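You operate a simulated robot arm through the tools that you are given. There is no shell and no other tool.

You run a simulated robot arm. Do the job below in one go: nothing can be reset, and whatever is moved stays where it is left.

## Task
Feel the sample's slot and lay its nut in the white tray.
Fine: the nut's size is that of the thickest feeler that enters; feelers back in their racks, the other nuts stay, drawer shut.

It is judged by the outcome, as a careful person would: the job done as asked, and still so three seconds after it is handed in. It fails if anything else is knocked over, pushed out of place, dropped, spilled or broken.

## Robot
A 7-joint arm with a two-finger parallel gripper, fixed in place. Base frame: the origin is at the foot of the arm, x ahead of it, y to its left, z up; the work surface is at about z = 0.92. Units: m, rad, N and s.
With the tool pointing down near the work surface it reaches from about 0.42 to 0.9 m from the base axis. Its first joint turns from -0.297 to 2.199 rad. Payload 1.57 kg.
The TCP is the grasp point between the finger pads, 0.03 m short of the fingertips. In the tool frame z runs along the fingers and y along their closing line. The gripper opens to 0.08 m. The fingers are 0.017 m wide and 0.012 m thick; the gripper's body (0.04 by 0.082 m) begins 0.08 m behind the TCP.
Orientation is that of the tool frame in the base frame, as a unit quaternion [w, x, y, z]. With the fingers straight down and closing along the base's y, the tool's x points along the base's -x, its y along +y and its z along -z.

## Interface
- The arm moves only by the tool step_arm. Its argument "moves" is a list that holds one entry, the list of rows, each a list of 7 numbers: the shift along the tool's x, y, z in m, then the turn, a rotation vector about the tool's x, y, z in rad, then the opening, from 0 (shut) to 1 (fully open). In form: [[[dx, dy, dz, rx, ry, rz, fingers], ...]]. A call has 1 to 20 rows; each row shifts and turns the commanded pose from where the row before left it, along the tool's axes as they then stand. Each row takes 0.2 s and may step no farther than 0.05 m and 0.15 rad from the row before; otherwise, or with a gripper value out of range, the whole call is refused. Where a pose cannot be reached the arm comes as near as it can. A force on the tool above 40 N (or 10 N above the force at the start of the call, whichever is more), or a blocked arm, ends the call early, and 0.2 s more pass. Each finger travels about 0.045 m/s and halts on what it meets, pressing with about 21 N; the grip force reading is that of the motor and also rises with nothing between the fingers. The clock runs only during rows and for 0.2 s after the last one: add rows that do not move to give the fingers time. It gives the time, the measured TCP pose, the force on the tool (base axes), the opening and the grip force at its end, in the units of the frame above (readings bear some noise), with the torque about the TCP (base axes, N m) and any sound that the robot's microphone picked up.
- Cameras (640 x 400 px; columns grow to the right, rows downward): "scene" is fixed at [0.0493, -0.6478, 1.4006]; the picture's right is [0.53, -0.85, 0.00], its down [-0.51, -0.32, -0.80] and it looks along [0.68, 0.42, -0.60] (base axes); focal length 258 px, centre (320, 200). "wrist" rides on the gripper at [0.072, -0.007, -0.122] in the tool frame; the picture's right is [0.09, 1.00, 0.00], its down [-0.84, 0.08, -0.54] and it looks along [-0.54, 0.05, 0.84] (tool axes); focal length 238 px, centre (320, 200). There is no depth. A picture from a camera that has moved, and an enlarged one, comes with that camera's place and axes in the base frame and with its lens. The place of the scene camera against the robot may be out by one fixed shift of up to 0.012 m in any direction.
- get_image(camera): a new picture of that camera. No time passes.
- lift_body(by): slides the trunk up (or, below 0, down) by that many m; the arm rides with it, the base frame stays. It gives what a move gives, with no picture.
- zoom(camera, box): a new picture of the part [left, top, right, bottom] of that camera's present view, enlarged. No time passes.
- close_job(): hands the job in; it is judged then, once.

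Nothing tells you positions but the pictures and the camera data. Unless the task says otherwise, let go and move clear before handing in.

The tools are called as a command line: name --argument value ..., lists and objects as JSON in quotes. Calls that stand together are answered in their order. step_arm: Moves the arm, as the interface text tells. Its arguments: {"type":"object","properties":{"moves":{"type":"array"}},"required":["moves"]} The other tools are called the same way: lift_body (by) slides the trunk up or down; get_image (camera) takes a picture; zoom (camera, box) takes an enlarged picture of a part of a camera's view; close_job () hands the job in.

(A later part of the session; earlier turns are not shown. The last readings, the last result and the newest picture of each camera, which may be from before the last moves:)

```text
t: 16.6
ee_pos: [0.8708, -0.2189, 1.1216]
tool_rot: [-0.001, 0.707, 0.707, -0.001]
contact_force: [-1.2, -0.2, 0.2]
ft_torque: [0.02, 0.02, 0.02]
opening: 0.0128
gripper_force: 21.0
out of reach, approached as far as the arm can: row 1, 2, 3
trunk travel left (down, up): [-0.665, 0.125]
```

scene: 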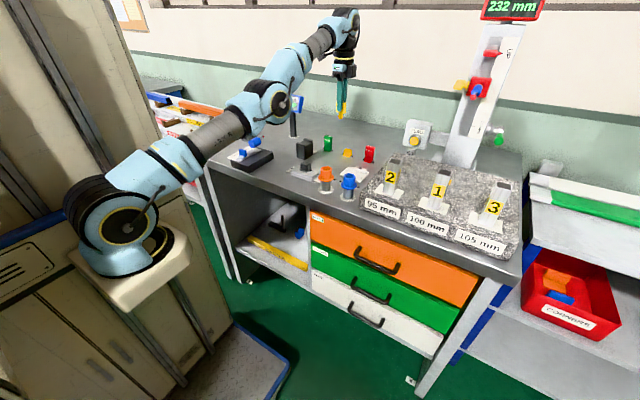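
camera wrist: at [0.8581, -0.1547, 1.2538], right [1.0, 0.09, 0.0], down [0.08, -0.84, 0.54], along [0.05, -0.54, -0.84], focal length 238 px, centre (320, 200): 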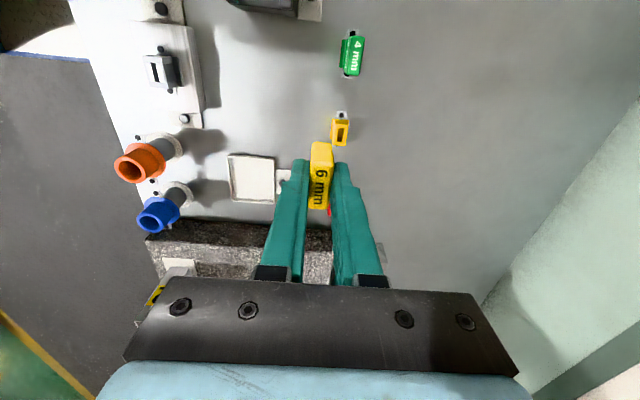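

Still straight. Going down relative to the shoulder should fold the elbow the right way, so I'll raise the trunk first and then lower the arm in small steps.

lift_body --by 0.06

step_arm --moves '[[[0, 0, 0.02, 0, 0, 0, 0], [0, 0, 0.02, 0, 0, 0, 0], [0, 0, 0.02, 0, 0, 0, 0]]]'

```text
t: 17.6
ee_pos: [0.8713, -0.219, 1.1813]
tool_rot: [0.0, 0.707, 0.707, -0.001]
contact_force: [0.5, 0.4, 0.6]
ft_torque: [0.01, 0.02, 0.03]
opening: 0.0129
gripper_force: 20.7
trunk travel left (down, up): [-0.725, 0.065]
```

```text
t: 18.4
ee_pos: [0.8882, -0.2227, 1.1236]
tool_rot: [0.0, 0.707, 0.707, -0.001]
contact_force: [-0.7, -1.1, 0.0]
ft_torque: [0.0, -0.02, 0.01]
opening: 0.013
gripper_force: 21.4
out of reach, approached as far as the arm can: row 1, 2, 3
trunk travel left (down, up): [-0.725, 0.065]
```

get_image --camera "scene"

zoom --camera "scene" --box '[40, 0, 400, 280]'

```text
taken
```

scene: 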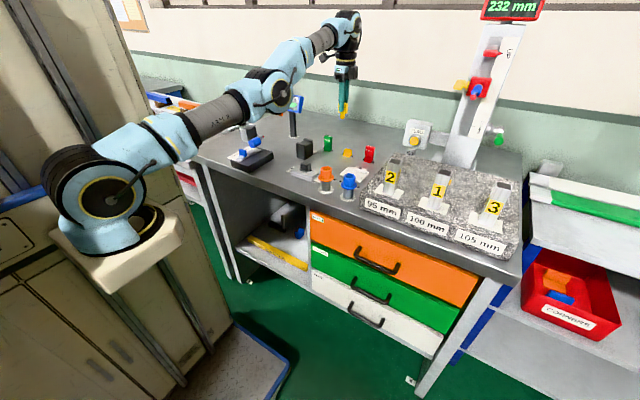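

```text
1.43 times, centred on (220, 140) of scene
camera zoom: at [0.0493, -0.6478, 1.4006], right [0.53, -0.85, 0.0], down [-0.51, -0.32, -0.8], along [0.68, 0.42, -0.6], focal length 369 px, centre (463, 286)
```

zoom: 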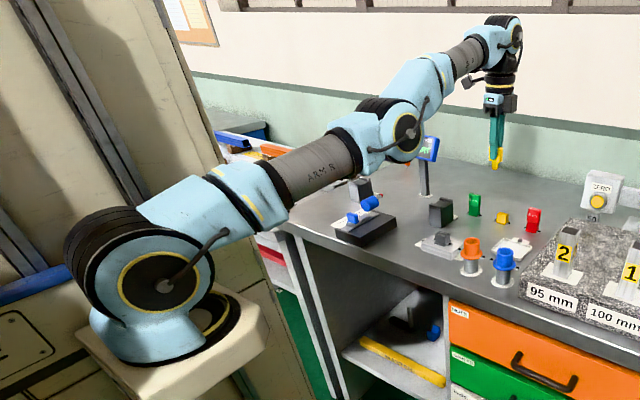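

The forearm now rises more steeply than the upper arm, so the elbow slipped past straight into its opposite stop. I'll stretch outward first so it passes back through straight, then go down so it folds elbow-up.

step_arm --moves '[[[-0.005, 0.015, 0, 0, 0, 0, 0], [-0.005, 0.015, 0, 0, 0, 0, 0], [0, 0, 0.015, 0, 0, 0, 0], [0, 0, 0.015, 0, 0, 0, 0], [0, 0, 0.01, 0, 0, 0, 0]]]'

zoom --camera "scene" --box '[40, 0, 400, 280]'

```text
t: 19.6
ee_pos: [0.8979, -0.2266, 1.0847]
tool_rot: [-0.001, 0.707, 0.707, -0.001]
contact_force: [-0.8, 0.1, 0.1]
ft_torque: [0.01, -0.05, -0.01]
opening: 0.0127
gripper_force: 21.2
out of reach, approached as far as the arm can: row 1, 2, 4
trunk travel left (down, up): [-0.725, 0.065]
```

```text
1.43 times, centred on (220, 140) of scene
camera zoom: at [0.0493, -0.6478, 1.4006], right [0.53, -0.85, 0.0], down [-0.51, -0.32, -0.8], along [0.68, 0.42, -0.6], focal length 369 px, centre (463, 286)
```

zoom: 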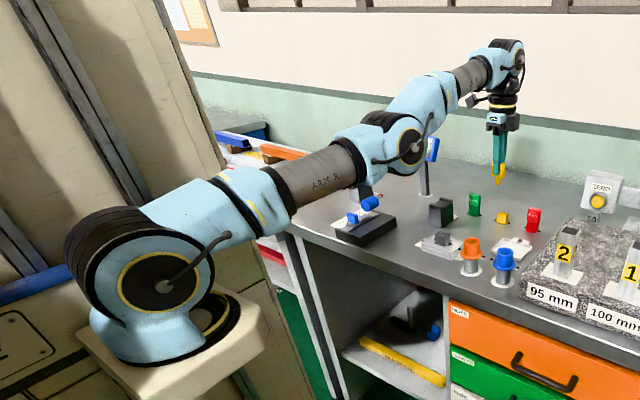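

step_arm --moves '[[[0.003, -0.015, 0, 0, 0, 0, 0], [0.003, -0.015, 0, 0, 0, 0, 0]]]'

```text
t: 20.2
ee_pos: [0.8654, -0.2224, 1.0857]
tool_rot: [0.0, 0.706, 0.708, 0.001]
contact_force: [0.2, 0.2, 0.2]
ft_torque: [-0.03, -0.04, 0.01]
opening: 0.0131
gripper_force: 21.1
trunk travel left (down, up): [-0.725, 0.065]
```

The elbow has unfolded properly and the arm follows again. I'll continue inward and check the arm's shape.

step_arm --moves '[[[0.003, -0.03, 0, 0, 0, 0, 0], [0.003, -0.03, 0, 0, 0, 0, 0], [0.003, -0.03, 0, 0, 0, 0, 0]]]'

get_image --camera "scene"

get_image --camera "wrist"

```text
t: 21.0
ee_pos: [0.7739, -0.2132, 1.0841]
tool_rot: [-0.002, 0.706, 0.708, -0.001]
contact_force: [0.2, 0.8, -0.3]
ft_torque: [0.01, -0.01, -0.02]
opening: 0.0131
gripper_force: 21.1
trunk travel left (down, up): [-0.725, 0.065]
```

```text
taken
```

scene: 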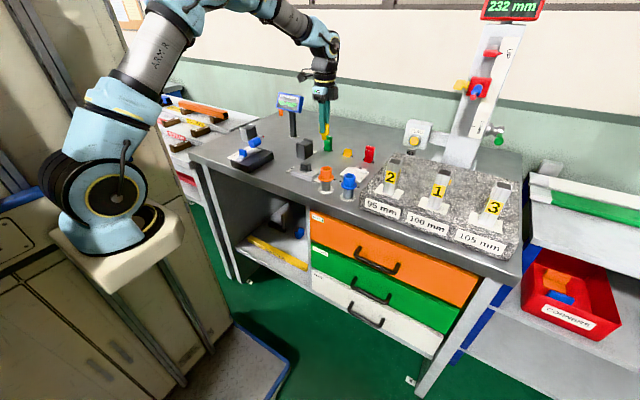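

```text
taken
camera wrist: at [0.7658, -0.1419, 1.2045], right [1.0, 0.09, 0.0], down [0.08, -0.84, 0.54], along [0.05, -0.54, -0.84], focal length 238 px, centre (320, 200)
```

wrist: 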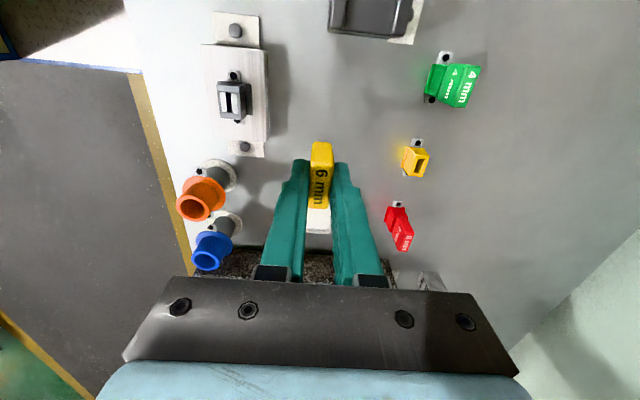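

Elbow-up again and tracking well. I'll go to the hover above the slot.

step_arm --moves '[[[0.0063, -0.0298, 0, 0, 0, 0, 0], [0.0063, -0.0298, 0, 0, 0, 0, 0], [0.0063, -0.0297, 0, 0, 0, 0, 0], [0, 0, 0.01, 0, 0, 0, 0], [0, 0, 0, 0, 0, 0, 0], [0, 0, 0, 0, 0, 0, 0]]]'

get_image --camera "wrist"

zoom --camera "scene" --box '[270, 100, 350, 200]'

```text
t: 22.4
ee_pos: [0.6854, -0.1917, 1.0746]
tool_rot: [-0.001, 0.707, 0.707, 0.0]
contact_force: [-0.2, 0.8, -1.0]
ft_torque: [0.0, 0.01, 0.02]
opening: 0.0129
gripper_force: 20.2
trunk travel left (down, up): [-0.725, 0.065]
```

```text
taken
camera wrist: at [0.6772, -0.1188, 1.1966], right [1.0, 0.09, 0.0], down [0.08, -0.84, 0.54], along [0.05, -0.54, -0.84], focal length 238 px, centre (320, 200)
```

wrist: 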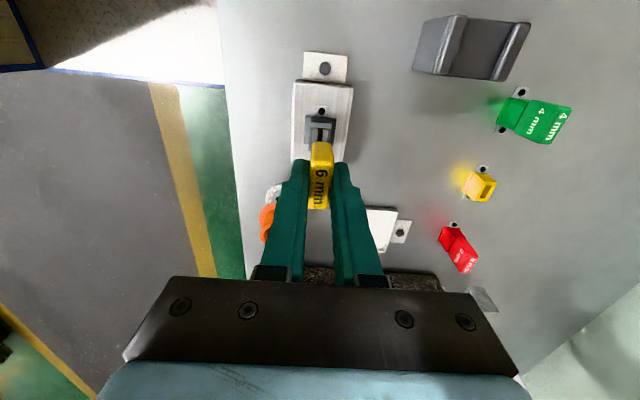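

```text
4.00 times, centred on (310, 150) of scene
camera zoom: at [0.0493, -0.6478, 1.4006], right [0.53, -0.85, 0.0], down [-0.51, -0.32, -0.8], along [0.68, 0.42, -0.6], focal length 1034 px, centre (360, 400)
```

zoom: 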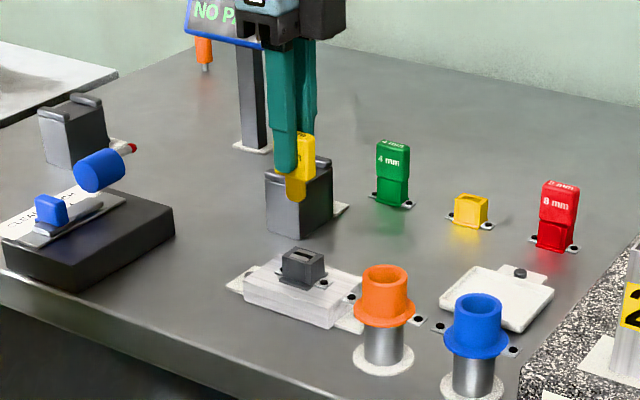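

zoom --camera "wrist" --box '[285, 95, 355, 165]'

zoom --camera "scene" --box '[300, 100, 350, 185]'

```text
5.71 times, centred on (320, 130) of wrist
camera zoom: at [0.6772, -0.1188, 1.1966], right [1.0, 0.09, 0.0], down [0.08, -0.84, 0.54], along [0.05, -0.54, -0.84], focal length 1362 px, centre (320, 600)
```

zoom: 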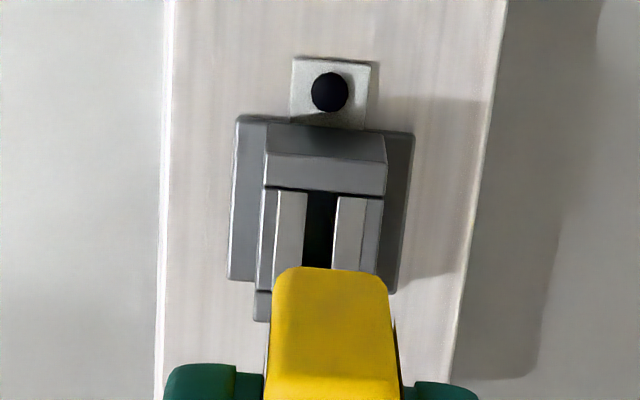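

```text
4.71 times, centred on (325, 142) of scene
camera zoom: at [0.0493, -0.6478, 1.4006], right [0.53, -0.85, 0.0], down [-0.51, -0.32, -0.8], along [0.68, 0.42, -0.6], focal length 1216 px, centre (296, 471)
```

zoom: 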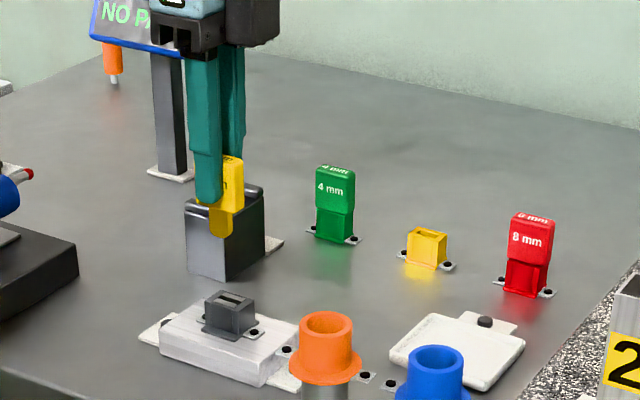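

The wrist view looks straight along the slot. The gap is about 5.2 mm wide at x≈0.6837, and the feeler is already in line in x. I'll shift 4 mm in y, come down close, and look again before touching.

step_arm --moves '[[[-0.004, 0, 0, 0, 0, 0, 0], [0, 0, 0.015, 0, 0, 0, 0], [0, 0, 0.015, 0, 0, 0, 0], [0, 0, 0.012, 0, 0, 0, 0], [0, 0, 0, 0, 0, 0, 0], [0, 0, 0, 0, 0, 0, 0]]]'

zoom --camera "wrist" --box '[285, 95, 355, 165]'

zoom --camera "scene" --box '[280, 120, 335, 185]'

```text
t: 23.8
ee_pos: [0.687, -0.1951, 1.0298]
tool_rot: [0.0, 0.707, 0.707, 0.0]
contact_force: [-1.1, 0.8, 0.0]
ft_torque: [0.0, 0.02, 0.02]
opening: 0.0131
gripper_force: 21.0
trunk travel left (down, up): [-0.725, 0.065]
```

```text
5.71 times, centred on (320, 130) of wrist
camera zoom: at [0.6789, -0.123, 1.1517], right [1.0, 0.09, 0.0], down [0.08, -0.84, 0.54], along [0.05, -0.54, -0.84], focal length 1362 px, centre (320, 600)
```

zoom: 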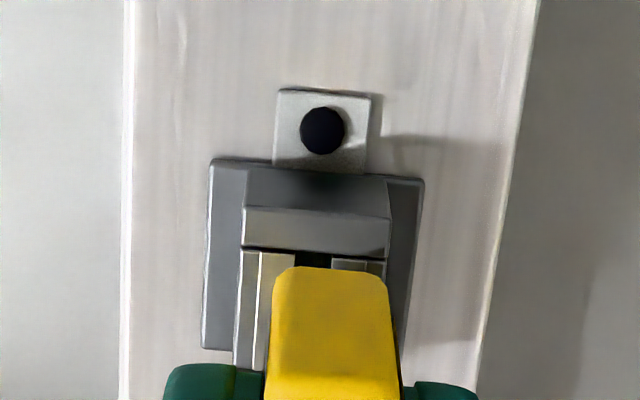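

```text
6.15 times, centred on (308, 152) of scene
camera zoom: at [0.0493, -0.6478, 1.4006], right [0.53, -0.85, 0.0], down [-0.51, -0.32, -0.8], along [0.68, 0.42, -0.6], focal length 1591 px, centre (397, 492)
```

zoom: 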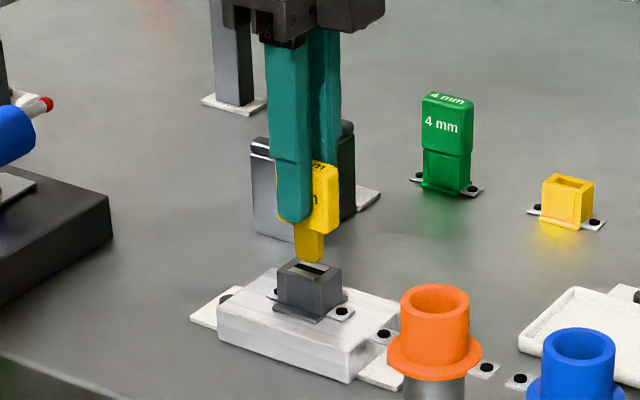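

Slot x is confirmed at 0.6837 with a gap of about 5.0 mm. The arm drifted about 1.5 mm in +x on the way down, so I'll correct that, go a little lower and re-check.

step_arm --moves '[[[0, -0.0015, 0, 0, 0, 0, 0], [0, 0, 0.003, 0, 0, 0, 0], [0, 0, 0, 0, 0, 0, 0], [0, 0, 0, 0, 0, 0, 0]]]'

zoom --camera "wrist" --box '[285, 95, 355, 165]'

zoom --camera "scene" --box '[295, 145, 325, 180]'

```text
t: 24.8
ee_pos: [0.685, -0.1947, 1.0275]
tool_rot: [0.0, 0.706, 0.708, 0.0]
contact_force: [0.9, 0.5, -0.6]
ft_torque: [-0.01, -0.02, -0.01]
opening: 0.013
gripper_force: 20.6
trunk travel left (down, up): [-0.725, 0.065]
```

```text
5.71 times, centred on (320, 130) of wrist
camera zoom: at [0.6771, -0.1231, 1.1497], right [1.0, 0.09, 0.0], down [0.08, -0.84, 0.54], along [0.05, -0.54, -0.84], focal length 1362 px, centre (320, 600)
```

zoom: 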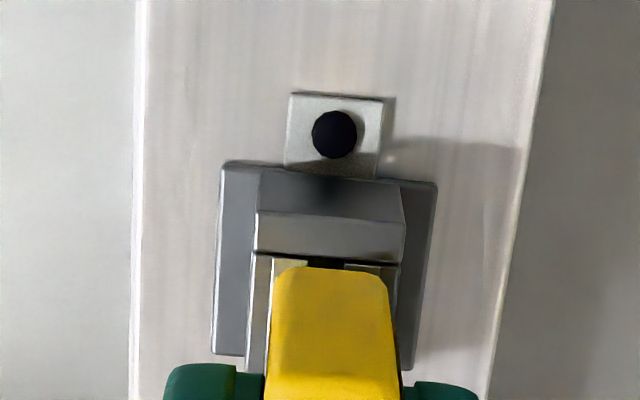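

```text
11.43 times, centred on (310, 162) of scene
camera zoom: at [0.0493, -0.6478, 1.4006], right [0.53, -0.85, 0.0], down [-0.51, -0.32, -0.8], along [0.68, 0.42, -0.6], focal length 2954 px, centre (434, 629)
```

zoom: 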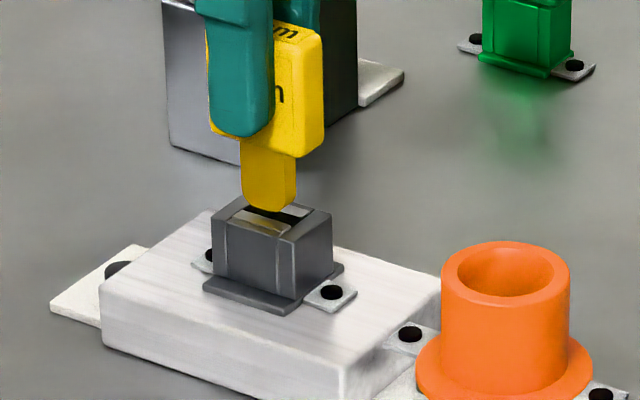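

Aligned within about 0.2 mm in x. Now I'll feel downward in small steps, watching the force.

step_arm --moves '[[[0, 0, 0.002, 0, 0, 0, 0], [0, 0, 0.002, 0, 0, 0, 0], [0, 0, 0, 0, 0, 0, 0]]]'

```text
t: 25.6
ee_pos: [0.6854, -0.1947, 1.0244]
tool_rot: [-0.001, 0.707, 0.707, -0.001]
contact_force: [-0.1, 0.4, 1.9]
ft_torque: [-0.04, 0.01, 0.03]
opening: 0.0129
gripper_force: 21.3
trunk travel left (down, up): [-0.725, 0.065]
```

step_arm --moves '[[[0, 0, 0.002, 0, 0, 0, 0], [0, 0, 0, 0, 0, 0, 0]]]'

zoom --camera "scene" --box '[295, 145, 325, 180]'

zoom --camera "wrist" --box '[285, 95, 355, 165]'

```text
t: 26.2
ee_pos: [0.6853, -0.1961, 1.0223]
tool_rot: [0.001, 0.706, 0.708, 0.001]
contact_force: [2.4, 5.0, 13.2]
ft_torque: [0.28, -0.13, 0.02]
opening: 0.0127
gripper_force: 20.9
trunk travel left (down, up): [-0.725, 0.065]
```

```text
11.43 times, centred on (310, 162) of scene
camera zoom: at [0.0493, -0.6478, 1.4006], right [0.53, -0.85, 0.0], down [-0.51, -0.32, -0.8], along [0.68, 0.42, -0.6], focal length 2954 px, centre (434, 629)
```

zoom: 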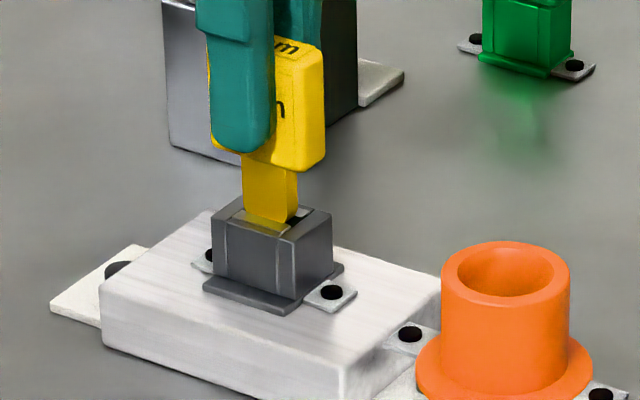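

```text
5.71 times, centred on (320, 130) of wrist
camera zoom: at [0.6765, -0.1235, 1.1449], right [1.0, 0.09, 0.0], down [0.08, -0.84, 0.54], along [0.05, -0.54, -0.84], focal length 1362 px, centre (320, 600)
```

zoom: 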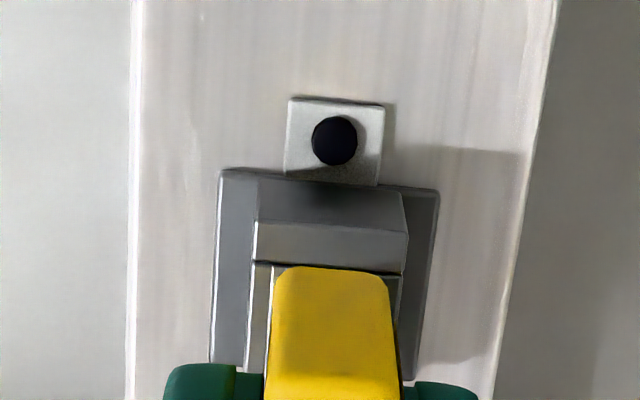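

Contact at TCP z≈1.023: the blade tip stands on the slot's edges with 13 N and has not entered. I'll ease off and search ±1 mm in x to make sure this isn't just misalignment.

step_arm --moves '[[[0, 0, -0.001, 0, 0, 0, 0], [0, 0.0006, 0, 0, 0, 0, 0], [0, 0, 0, 0, 0, 0, 0]]]'

step_arm --moves '[[[0, 0.0006, 0, 0, 0, 0, 0], [0, 0, 0, 0, 0, 0, 0]]]'

step_arm --moves '[[[0, -0.0009, 0, 0, 0, 0, 0], [0, -0.0009, 0, 0, 0, 0, 0], [0, 0, 0, 0, 0, 0, 0]]]'

step_arm --moves '[[[0, -0.0006, 0, 0, 0, 0, 0], [0, 0, 0, 0, 0, 0, 0]]]'

```text
t: 27.0
ee_pos: [0.6839, -0.1953, 1.0226]
tool_rot: [-0.001, 0.707, 0.708, -0.001]
contact_force: [4.0, 5.2, 6.2]
ft_torque: [0.32, -0.28, -0.03]
opening: 0.0124
gripper_force: 20.9
trunk travel left (down, up): [-0.725, 0.065]
```

```text
t: 27.6
ee_pos: [0.6852, -0.1951, 1.0236]
tool_rot: [-0.001, 0.706, 0.708, 0.0]
contact_force: [3.0, 3.3, 2.4]
ft_torque: [0.2, -0.13, -0.01]
opening: 0.0128
gripper_force: 21.0
trunk travel left (down, up): [-0.725, 0.065]
```

```text
t: 28.4
ee_pos: [0.6847, -0.1954, 1.0246]
tool_rot: [0.0, 0.708, 0.707, 0.0]
contact_force: [4.4, -2.3, 2.1]
ft_torque: [-0.09, -0.26, -0.03]
opening: 0.0128
gripper_force: 20.9
trunk travel left (down, up): [-0.725, 0.065]
```

```text
t: 29.0
ee_pos: [0.6845, -0.195, 1.0246]
tool_rot: [0.0, 0.706, 0.708, 0.0]
contact_force: [6.9, -0.7, 4.8]
ft_torque: [0.0, -0.43, -0.03]
opening: 0.0129
gripper_force: 21.2
trunk travel left (down, up): [-0.725, 0.065]
```

zoom --camera "scene" --box '[298, 150, 320, 172]'

zoom --camera "wrist" --box '[285, 95, 355, 165]'

```text
16.00 times, centred on (309, 161) of scene
camera zoom: at [0.0493, -0.6478, 1.4006], right [0.53, -0.85, 0.0], down [-0.51, -0.32, -0.8], along [0.68, 0.42, -0.6], focal length 4136 px, centre (496, 824)
```

zoom: 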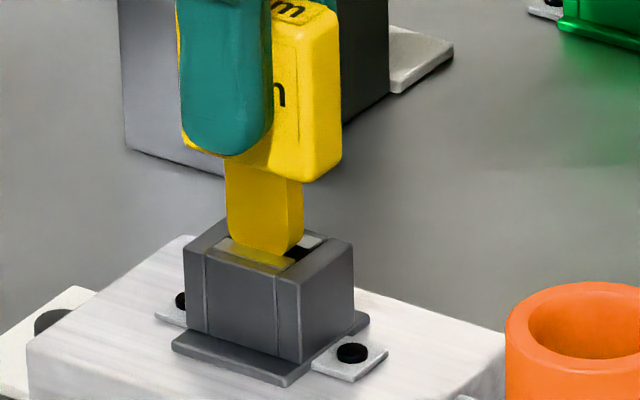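

```text
5.71 times, centred on (320, 130) of wrist
camera zoom: at [0.6762, -0.1235, 1.1457], right [1.0, 0.09, 0.0], down [0.08, -0.84, 0.54], along [0.05, -0.54, -0.84], focal length 1362 px, centre (320, 600)
```

zoom: 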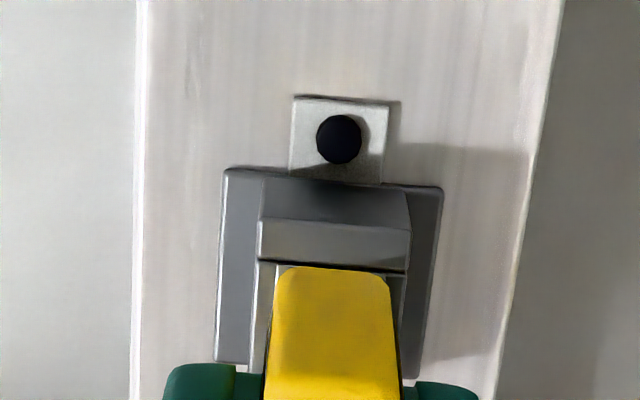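

The light bars are sloping lead-ins, so the blade tip sits in a V that keeps it centred. I'll centre the side force and press once more with moderate force to be sure.

step_arm --moves '[[[0, 0.0008, 0, 0, 0, 0, 0], [0, 0.0008, 0, 0, 0, 0, 0], [0, 0, 0, 0, 0, 0, 0]]]'

step_arm --moves '[[[0, 0, 0.001, 0, 0, 0, 0], [0, 0, 0.0005, 0, 0, 0, 0], [0, 0, 0, 0, 0, 0, 0]]]'

step_arm --moves '[[[0, 0.0006, 0, 0, 0, 0, 0], [0, 0, 0, 0, 0, 0, 0]]]'

```text
t: 29.8
ee_pos: [0.6846, -0.1953, 1.0225]
tool_rot: [-0.002, 0.706, 0.708, -0.001]
contact_force: [7.0, 0.7, 5.4]
ft_torque: [0.03, -0.42, -0.01]
opening: 0.0132
gripper_force: 21.3
trunk travel left (down, up): [-0.725, 0.065]
```

```text
t: 30.6
ee_pos: [0.6847, -0.1947, 1.0228]
tool_rot: [0.0, 0.708, 0.707, 0.0]
contact_force: [3.2, -0.5, 17.6]
ft_torque: [-0.02, -0.25, 0.01]
opening: 0.0129
gripper_force: 21.1
trunk travel left (down, up): [-0.725, 0.065]
```

```text
t: 31.2
ee_pos: [0.6843, -0.1953, 1.0228]
tool_rot: [0.001, 0.707, 0.707, 0.0]
contact_force: [2.0, -2.3, 18.5]
ft_torque: [-0.15, -0.14, 0.01]
opening: 0.0129
gripper_force: 20.5
trunk travel left (down, up): [-0.725, 0.065]
```

The 6 mm feeler stays at z≈1.0228 even under 18 N, so it does not enter, and 8 mm can't either. I'll raise the trunk, which lifts the feeler clear and gives better low reach at the racks.

lift_body --by 0.06

get_image --camera "wrist"

zoom --camera "scene" --box '[270, 90, 390, 180]'

```text
t: 32.2
ee_pos: [0.6866, -0.1949, 1.0826]
tool_rot: [0.0, 0.707, 0.707, 0.0]
contact_force: [-0.7, -0.5, -0.6]
ft_torque: [-0.03, -0.03, -0.01]
opening: 0.013
gripper_force: 20.6
trunk travel left (down, up): [-0.785, 0.005]
```

```text
taken
camera wrist: at [0.6774, -0.1231, 1.2034], right [1.0, 0.09, 0.0], down [0.08, -0.84, 0.54], along [0.05, -0.54, -0.84], focal length 238 px, centre (320, 200)
```

wrist: 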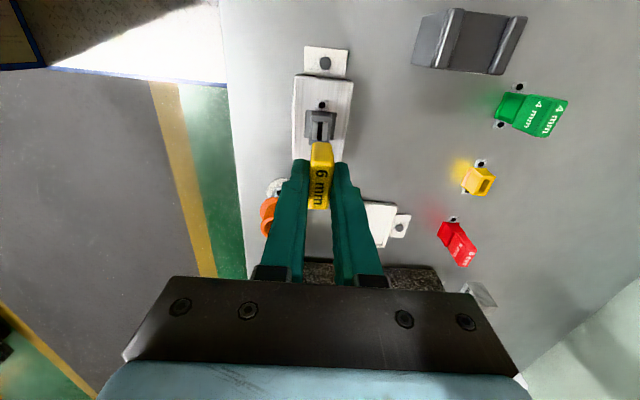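

```text
4.44 times, centred on (330, 135) of scene
camera zoom: at [0.0493, -0.6478, 1.4006], right [0.53, -0.85, 0.0], down [-0.51, -0.32, -0.8], along [0.68, 0.42, -0.6], focal length 1149 px, centre (276, 489)
```

zoom: 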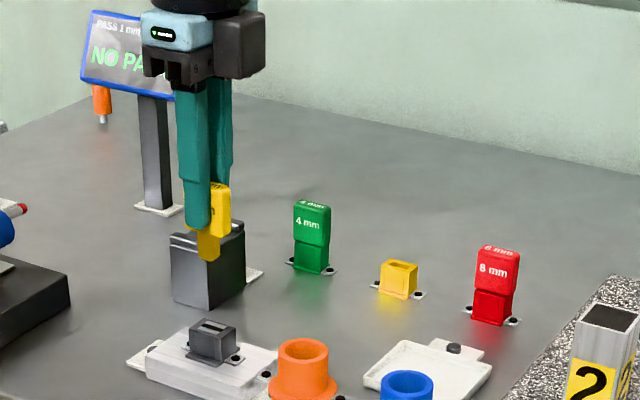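

The feeler is unchanged in the grip. I'll carry it back high to above its yellow rack.

step_arm --moves '[[[-0.0092, 0.0348, 0, 0, 0, 0, 0], [-0.0092, 0.0348, 0, 0, 0, 0, 0], [-0.0092, 0.0348, 0, 0, 0, 0, 0], [-0.0092, 0.0348, 0, 0, 0, 0, 0], [-0.0092, 0.0348, 0, 0, 0, 0, 0], [-0.0092, 0.0346, 0, 0, 0, 0, 0], [0, 0, 0, 0, 0, 0, 0], [0, 0, 0, 0, 0, 0, 0], [0, 0, 0, 0, 0, 0, 0]]]'

get_image --camera "wrist"

get_image --camera "scene"

```text
t: 34.2
ee_pos: [0.8943, -0.2497, 1.0836]
tool_rot: [0.0, 0.707, 0.707, -0.001]
contact_force: [0.2, 0.1, -0.6]
ft_torque: [-0.02, 0.01, -0.02]
opening: 0.0131
gripper_force: 21.0
trunk travel left (down, up): [-0.785, 0.005]
```

```text
taken
camera wrist: at [0.8864, -0.1779, 1.2051], right [1.0, 0.09, 0.0], down [0.08, -0.84, 0.54], along [0.05, -0.54, -0.84], focal length 238 px, centre (320, 200)
```

wrist: 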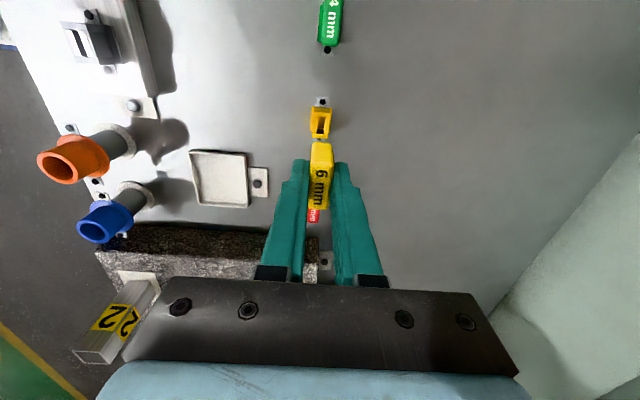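

```text
taken
```

scene: 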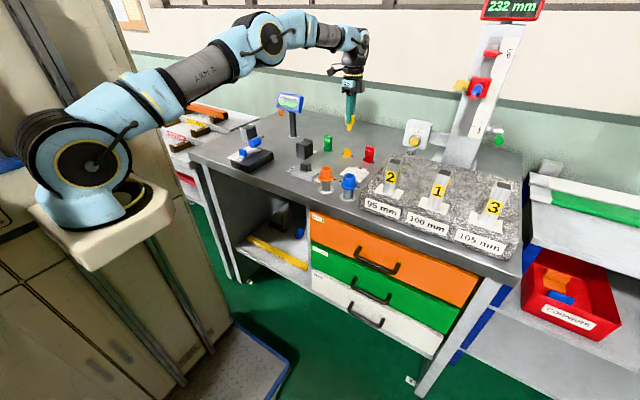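

step_arm --moves '[[[0, 0, 0.02, 0, 0, 0, 0], [0, 0, 0.02, 0, 0, 0, 0], [0, 0, 0.02, 0, 0, 0, 0], [0, 0, 0, 0, 0, 0, 0], [0, 0, 0, 0, 0, 0, 0]]]'

zoom --camera "wrist" --box '[285, 95, 355, 165]'

zoom --camera "scene" --box '[330, 115, 370, 165]'

```text
t: 35.4
ee_pos: [0.8943, -0.25, 1.0225]
tool_rot: [0.0, 0.707, 0.708, 0.0]
contact_force: [0.1, 0.4, 0.4]
ft_torque: [-0.01, -0.01, 0.01]
opening: 0.0128
gripper_force: 20.8
trunk travel left (down, up): [-0.785, 0.005]
```

```text
5.71 times, centred on (320, 130) of wrist
camera zoom: at [0.886, -0.1782, 1.1438], right [1.0, 0.09, 0.0], down [0.08, -0.84, 0.54], along [0.05, -0.54, -0.84], focal length 1362 px, centre (320, 600)
```

zoom: 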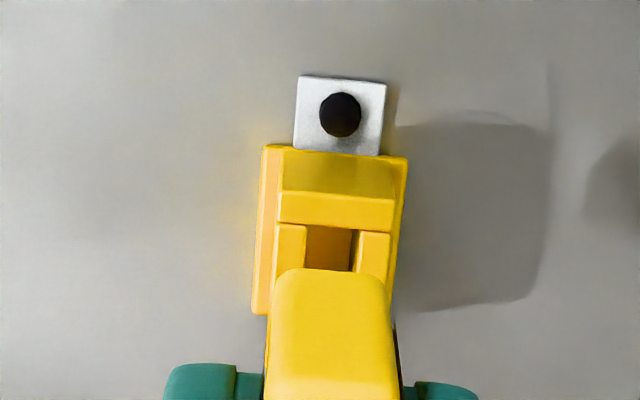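

```text
8.00 times, centred on (350, 140) of scene
camera zoom: at [0.0493, -0.6478, 1.4006], right [0.53, -0.85, 0.0], down [-0.51, -0.32, -0.8], along [0.68, 0.42, -0.6], focal length 2068 px, centre (80, 680)
```

zoom: 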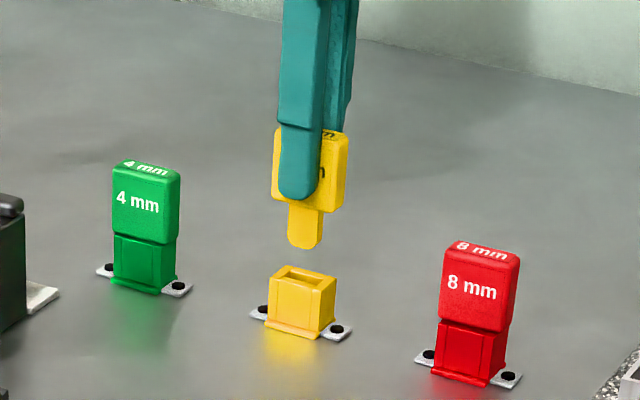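

The rack's hole lies at x≈0.893, about half a millimetre to +x of the blade. I'll correct that and lower the feeler into its rack in small steps.

step_arm --moves '[[[0, 0.0006, 0, 0, 0, 0, 0], [0, 0, 0.005, 0, 0, 0, 0], [0, 0, 0.005, 0, 0, 0, 0], [0, 0, 0.004, 0, 0, 0, 0], [0, 0, 0, 0, 0, 0, 0]]]'

zoom --camera "scene" --box '[330, 115, 370, 165]'

zoom --camera "wrist" --box '[285, 95, 355, 165]'

```text
t: 36.6
ee_pos: [0.8941, -0.2492, 1.0086]
tool_rot: [-0.001, 0.707, 0.707, -0.001]
contact_force: [0.3, 0.4, -0.5]
ft_torque: [0.0, 0.03, -0.02]
opening: 0.0126
gripper_force: 20.8
trunk travel left (down, up): [-0.785, 0.005]
```

```text
8.00 times, centred on (350, 140) of scene
camera zoom: at [0.0493, -0.6478, 1.4006], right [0.53, -0.85, 0.0], down [-0.51, -0.32, -0.8], along [0.68, 0.42, -0.6], focal length 2068 px, centre (80, 680)
```

zoom: 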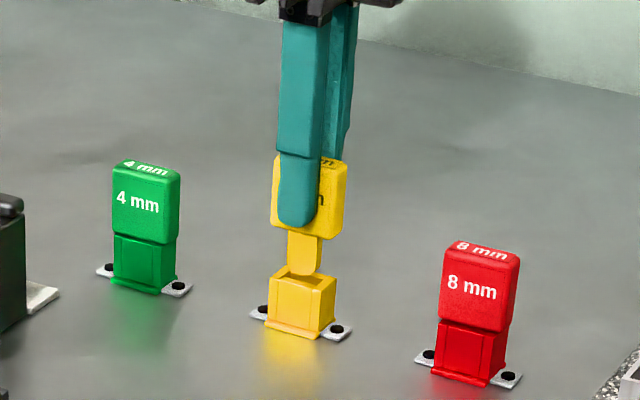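

```text
5.71 times, centred on (320, 130) of wrist
camera zoom: at [0.8867, -0.1783, 1.1299], right [1.0, 0.09, 0.0], down [0.08, -0.84, 0.54], along [0.05, -0.54, -0.84], focal length 1362 px, centre (320, 600)
```

zoom: 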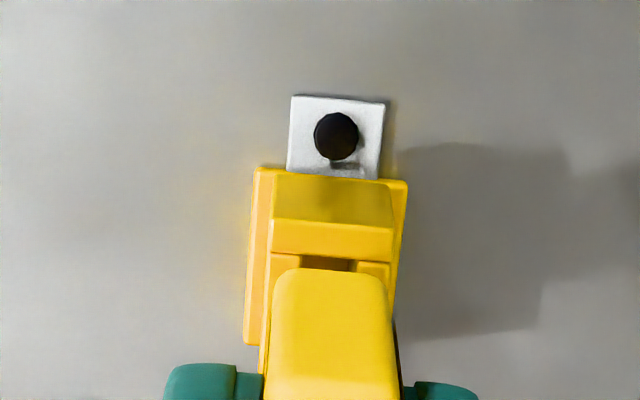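

step_arm --moves '[[[0, 0, 0.004, 0, 0, 0, 0], [0, 0, 0.004, 0, 0, 0, 0], [0, 0, 0, 0, 0, 0, 0]]]'

step_arm --moves '[[[0, 0, 0.004, 0, 0, 0, 0], [0, 0, 0.004, 0, 0, 0, 0], [0, 0, 0, 0, 0, 0, 0]]]'

```text
t: 37.4
ee_pos: [0.8944, -0.2514, 1.001]
tool_rot: [-0.001, 0.707, 0.707, -0.001]
contact_force: [0.8, -0.3, -0.1]
ft_torque: [-0.03, -0.01, -0.03]
opening: 0.013
gripper_force: 21.3
trunk travel left (down, up): [-0.785, 0.005]
```

```text
t: 38.2
ee_pos: [0.8941, -0.2501, 0.9916]
tool_rot: [-0.001, 0.707, 0.707, 0.0]
contact_force: [0.4, -0.5, -0.5]
ft_torque: [0.0, -0.03, 0.0]
opening: 0.0126
gripper_force: 20.9
trunk travel left (down, up): [-0.785, 0.005]
```

It is sliding in with no force. I'll seat the last few millimetres.

step_arm --moves '[[[0, 0, 0.004, 0, 0, 0, 0], [0, 0, 0.002, 0, 0, 0, 0], [0, 0, 0, 0, 0, 0, 0]]]'

step_arm --moves '[[[0, 0, 0.0015, 0, 0, 0, 0], [0, 0, 0, 0, 0, 0, 0]]]'

zoom --camera "scene" --box '[330, 115, 370, 165]'

```text
t: 39.0
ee_pos: [0.8957, -0.2509, 0.9858]
tool_rot: [-0.001, 0.707, 0.707, -0.001]
contact_force: [0.1, 0.4, 0.2]
ft_torque: [-0.03, -0.03, 0.0]
opening: 0.0127
gripper_force: 21.3
trunk travel left (down, up): [-0.785, 0.005]
```

```text
t: 39.6
ee_pos: [0.8949, -0.2499, 0.9844]
tool_rot: [-0.001, 0.706, 0.708, 0.0]
contact_force: [-0.1, -0.2, -0.8]
ft_torque: [-0.01, -0.03, -0.02]
opening: 0.0129
gripper_force: 20.9
trunk travel left (down, up): [-0.785, 0.005]
```

```text
8.00 times, centred on (350, 140) of scene
camera zoom: at [0.0493, -0.6478, 1.4006], right [0.53, -0.85, 0.0], down [-0.51, -0.32, -0.8], along [0.68, 0.42, -0.6], focal length 2068 px, centre (80, 680)
```

zoom: 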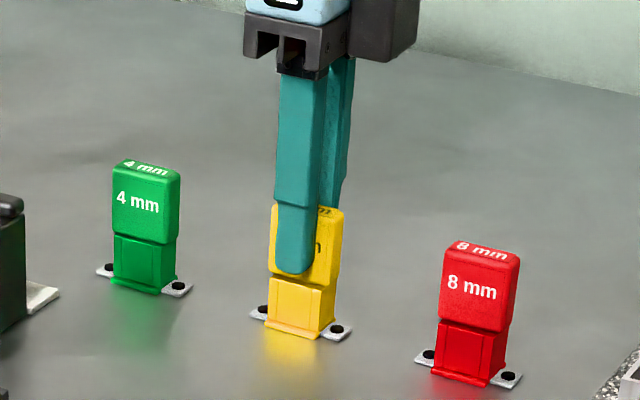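

step_arm --moves '[[[0, 0, 0.001, 0, 0, 0, 0], [0, 0, 0, 0, 0, 0, 0]]]'

get_image --camera "wrist"

```text
t: 40.2
ee_pos: [0.8954, -0.2503, 0.9845]
tool_rot: [0.0, 0.707, 0.707, 0.0]
contact_force: [0.8, -0.3, 2.9]
ft_torque: [-0.12, -0.03, 0.0]
opening: 0.0129
gripper_force: 21.1
trunk travel left (down, up): [-0.785, 0.005]
```

```text
taken
camera wrist: at [0.8865, -0.1782, 1.1048], right [1.0, 0.09, 0.0], down [0.08, -0.84, 0.54], along [0.05, -0.54, -0.84], focal length 238 px, centre (320, 200)
```

wrist: 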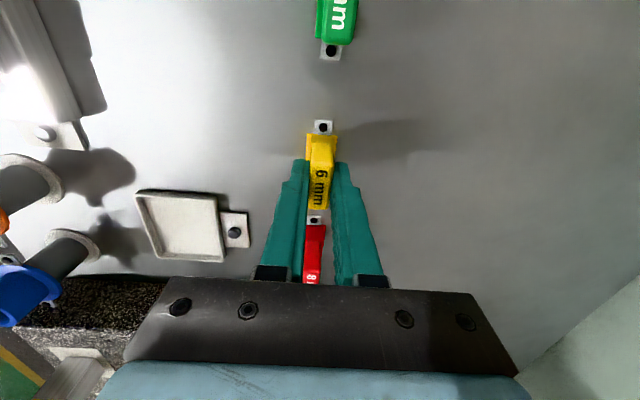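

The 6 mm feeler is seated, with light contact at the bottom. I'll release it and rise clear, then move +0.09 in y to the green 4 mm feeler.

step_arm --moves '[[[0, 0, 0, 0, 0, 0, 0.5], [0, 0, 0, 0, 0, 0, 1], [0, 0, 0, 0, 0, 0, 1], [0, 0, 0, 0, 0, 0, 1], [0, 0, 0, 0, 0, 0, 1], [0, 0, -0.02, 0, 0, 0, 1], [0, 0, -0.02, 0, 0, 0, 1], [0, 0, -0.02, 0, 0, 0, 1], [0, 0, 0, 0, 0, 0, 1]]]'

get_image --camera "wrist"

zoom --camera "scene" --box '[310, 105, 390, 170]'

```text
t: 42.2
ee_pos: [0.8954, -0.249, 1.044]
tool_rot: [-0.001, 0.707, 0.707, -0.001]
contact_force: [-0.5, 0.7, 0.6]
ft_torque: [0.0, 0.03, 0.01]
opening: 0.0798
gripper_force: 0.0
trunk travel left (down, up): [-0.785, 0.005]
```

```text
taken
camera wrist: at [0.8872, -0.1783, 1.1644], right [1.0, 0.09, 0.0], down [0.08, -0.84, 0.54], along [0.05, -0.54, -0.84], focal length 238 px, centre (320, 200)
```

wrist: 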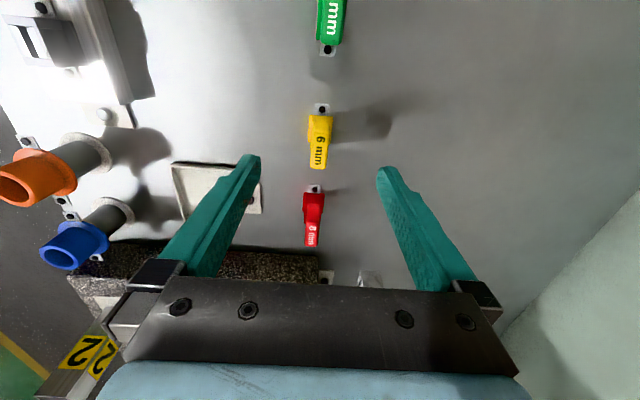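

```text
6.15 times, centred on (350, 138) of scene
camera zoom: at [0.0493, -0.6478, 1.4006], right [0.53, -0.85, 0.0], down [-0.51, -0.32, -0.8], along [0.68, 0.42, -0.6], focal length 1591 px, centre (135, 585)
```

zoom: 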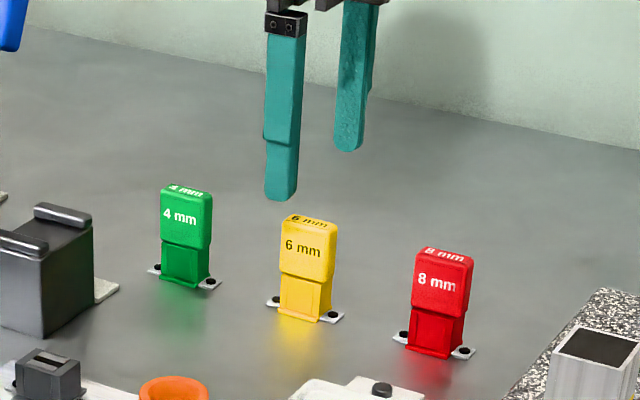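

Yellow is back in its rack. I'll move over to green.

step_arm --moves '[[[0.03, 0, 0, 0, 0, 0, 1], [0.03, 0, 0, 0, 0, 0, 1], [0.03, 0, 0, 0, 0, 0, 1], [0, 0, 0, 0, 0, 0, 1], [0, 0, 0, 0, 0, 0, 1]]]'

get_image --camera "wrist"

zoom --camera "wrist" --box '[290, 95, 360, 175]'

```text
t: 43.4
ee_pos: [0.8959, -0.1582, 1.0415]
tool_rot: [0.0, 0.706, 0.708, 0.0]
contact_force: [-0.7, 1.2, -0.3]
ft_torque: [0.07, 0.0, -0.01]
opening: 0.08
gripper_force: 0.1
trunk travel left (down, up): [-0.785, 0.005]
```

```text
taken
camera wrist: at [0.8868, -0.086, 1.1631], right [1.0, 0.09, 0.0], down [0.08, -0.84, 0.54], along [0.05, -0.54, -0.84], focal length 238 px, centre (320, 200)
```

wrist: 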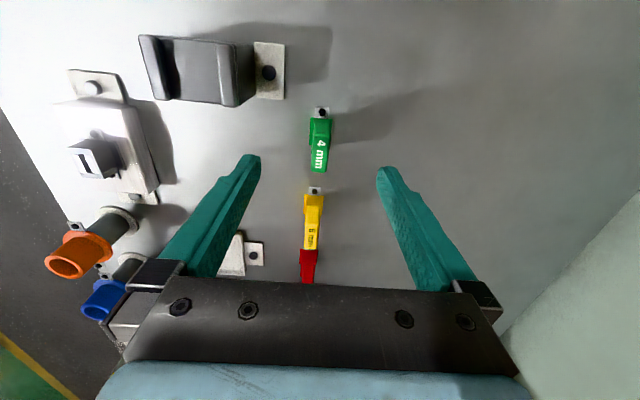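

```text
5.00 times, centred on (325, 135) of wrist
camera zoom: at [0.8868, -0.086, 1.1631], right [1.0, 0.09, 0.0], down [0.08, -0.84, 0.54], along [0.05, -0.54, -0.84], focal length 1192 px, centre (295, 525)
```

zoom: 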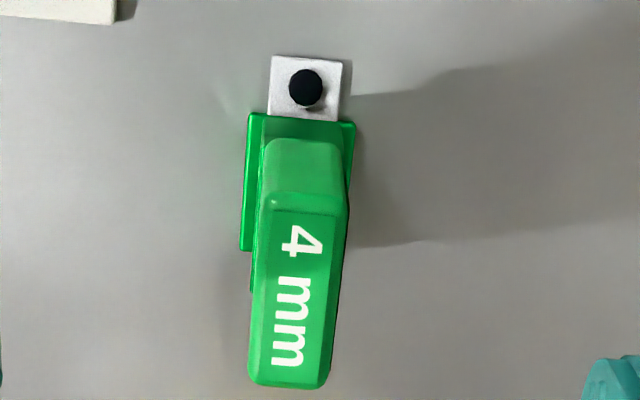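

Green's centre is at about (0.8938, -0.1602). I'll correct 2 mm in y, descend around the handle and grip it.

step_arm --moves '[[[-0.0022, 0, 0, 0, 0, 0, 1], [0, 0, 0.015, 0, 0, 0, 1], [0, 0, 0.015, 0, 0, 0, 1], [0, 0, 0.015, 0, 0, 0, 1], [0, 0, 0.013, 0, 0, 0, 1], [0, 0, 0, 0, 0, 0, 1], [0, 0, 0, 0, 0, 0, 1]]]'

zoom --camera "wrist" --box '[240, 110, 400, 220]'

zoom --camera "scene" --box '[300, 105, 380, 170]'

```text
t: 45.0
ee_pos: [0.8939, -0.1606, 0.9833]
tool_rot: [0.0, 0.706, 0.708, -0.001]
contact_force: [-0.3, -0.1, 0.5]
ft_torque: [-0.02, 0.04, 0.0]
opening: 0.08
gripper_force: 0.1
trunk travel left (down, up): [-0.785, 0.005]
```

```text
3.64 times, centred on (320, 165) of wrist
camera zoom: at [0.8861, -0.0891, 1.1054], right [1.0, 0.09, 0.0], down [0.08, -0.84, 0.54], along [0.05, -0.54, -0.84], focal length 867 px, centre (320, 327)
```

zoom: 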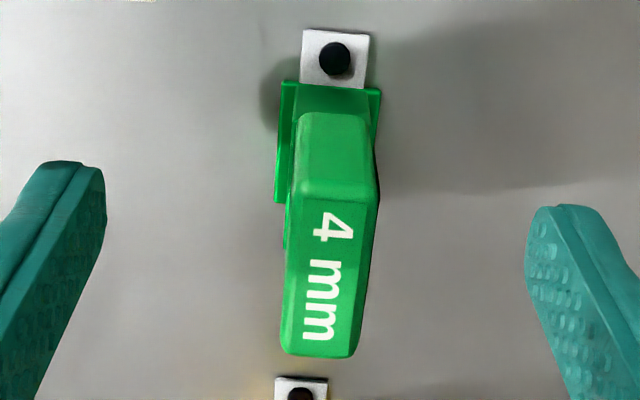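

```text
6.15 times, centred on (340, 138) of scene
camera zoom: at [0.0493, -0.6478, 1.4006], right [0.53, -0.85, 0.0], down [-0.51, -0.32, -0.8], along [0.68, 0.42, -0.6], focal length 1591 px, centre (197, 585)
```

zoom: 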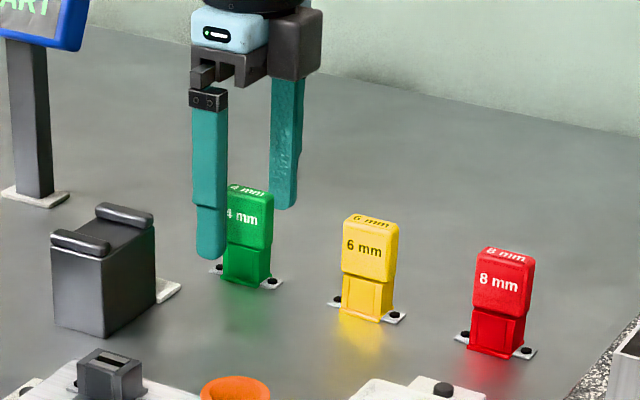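

step_arm --moves '[[[0.0007, 0.0005, 0, 0, 0, 0, 0.3], [0, 0, 0, 0, 0, 0, 0.3], [0, 0, 0, 0, 0, 0, 0.3], [0, 0, 0, 0, 0, 0, 0], [0, 0, 0, 0, 0, 0, 0], [0, 0, 0, 0, 0, 0, 0], [0, 0, 0, 0, 0, 0, 0]]]'

get_image --camera "wrist"

```text
t: 46.6
ee_pos: [0.8946, -0.1613, 0.9841]
tool_rot: [-0.001, 0.706, 0.708, -0.001]
contact_force: [-0.7, 0.2, -0.2]
ft_torque: [0.0, 0.02, 0.0]
opening: 0.0129
gripper_force: 21.0
trunk travel left (down, up): [-0.785, 0.005]
```

```text
taken
camera wrist: at [0.887, -0.089, 1.1058], right [1.0, 0.09, 0.0], down [0.08, -0.84, 0.54], along [0.05, -0.54, -0.84], focal length 238 px, centre (320, 200)
```

wrist: 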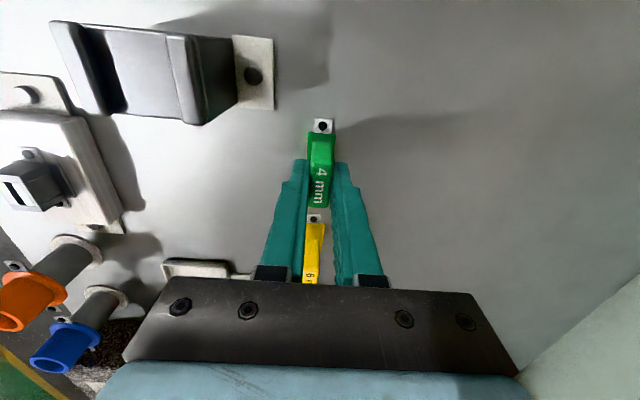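

The 4 mm feeler is gripped cleanly and centred, with no side load. I'll lift it out and carry it over to the slot.

step_arm --moves '[[[0, 0, -0.01, 0, 0, 0, 0], [0, 0, -0.015, 0, 0, 0, 0], [0, 0, -0.025, 0, 0, 0, 0], [0, 0, -0.025, 0, 0, 0, 0], [0, 0, -0.022, 0, 0, 0, 0], [0, 0, 0, 0, 0, 0, 0], [0, 0, 0, 0, 0, 0, 0]]]'

get_image --camera "scene"

```text
t: 48.2
ee_pos: [0.8929, -0.1601, 1.0811]
tool_rot: [-0.001, 0.707, 0.707, -0.001]
contact_force: [-0.6, 0.1, -0.5]
ft_torque: [-0.01, -0.02, 0.01]
opening: 0.0128
gripper_force: 20.9
trunk travel left (down, up): [-0.785, 0.005]
```

```text
taken
```

scene: 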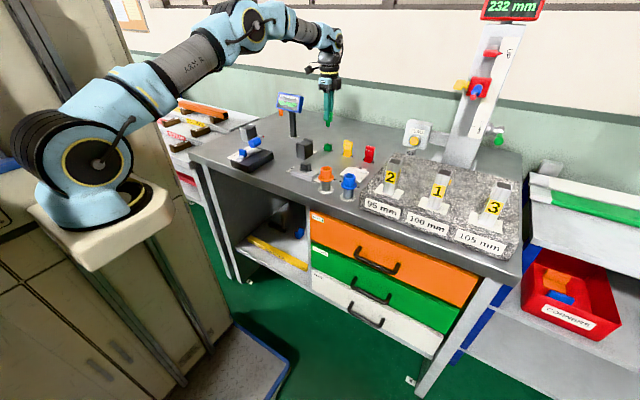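

step_arm --moves '[[[-0.0058, -0.0347, 0, 0, 0, 0, 0], [-0.0058, -0.0347, 0, 0, 0, 0, 0], [-0.0058, -0.0347, 0, 0, 0, 0, 0], [-0.0058, -0.0347, 0, 0, 0, 0, 0], [-0.0058, -0.0347, 0, 0, 0, 0, 0], [-0.0058, -0.0346, 0, 0, 0, 0, 0], [0, 0, 0.015, 0, 0, 0, 0], [0, 0, 0.015, 0, 0, 0, 0], [0, 0, 0.012, 0, 0, 0, 0], [0, 0, 0, 0, 0, 0, 0], [0, 0, 0, 0, 0, 0, 0]]]'

zoom --camera "wrist" --box '[285, 95, 355, 165]'

zoom --camera "scene" --box '[295, 145, 325, 180]'

```text
t: 50.6
ee_pos: [0.6864, -0.1966, 1.0426]
tool_rot: [0.0, 0.706, 0.708, 0.0]
contact_force: [0.6, 0.7, -1.0]
ft_torque: [-0.04, -0.01, 0.03]
opening: 0.0129
gripper_force: 20.9
trunk travel left (down, up): [-0.785, 0.005]
```

```text
5.71 times, centred on (320, 130) of wrist
camera zoom: at [0.679, -0.1246, 1.1631], right [1.0, 0.09, 0.0], down [0.08, -0.84, 0.54], along [0.05, -0.54, -0.84], focal length 1362 px, centre (320, 600)
```

zoom: 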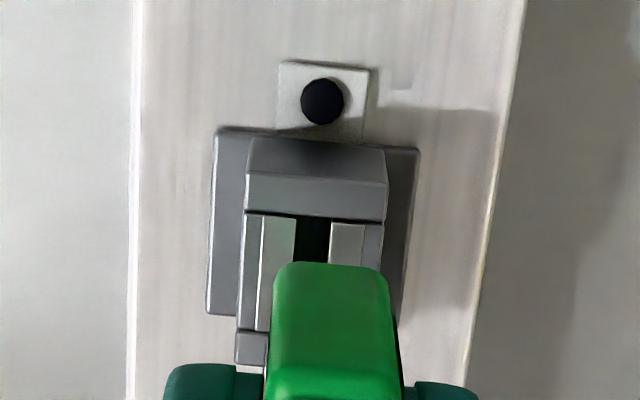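

```text
11.43 times, centred on (310, 162) of scene
camera zoom: at [0.0493, -0.6478, 1.4006], right [0.53, -0.85, 0.0], down [-0.51, -0.32, -0.8], along [0.68, 0.42, -0.6], focal length 2954 px, centre (434, 629)
```

zoom: 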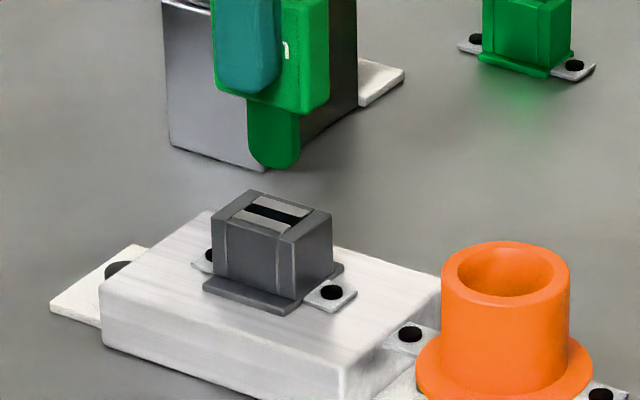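

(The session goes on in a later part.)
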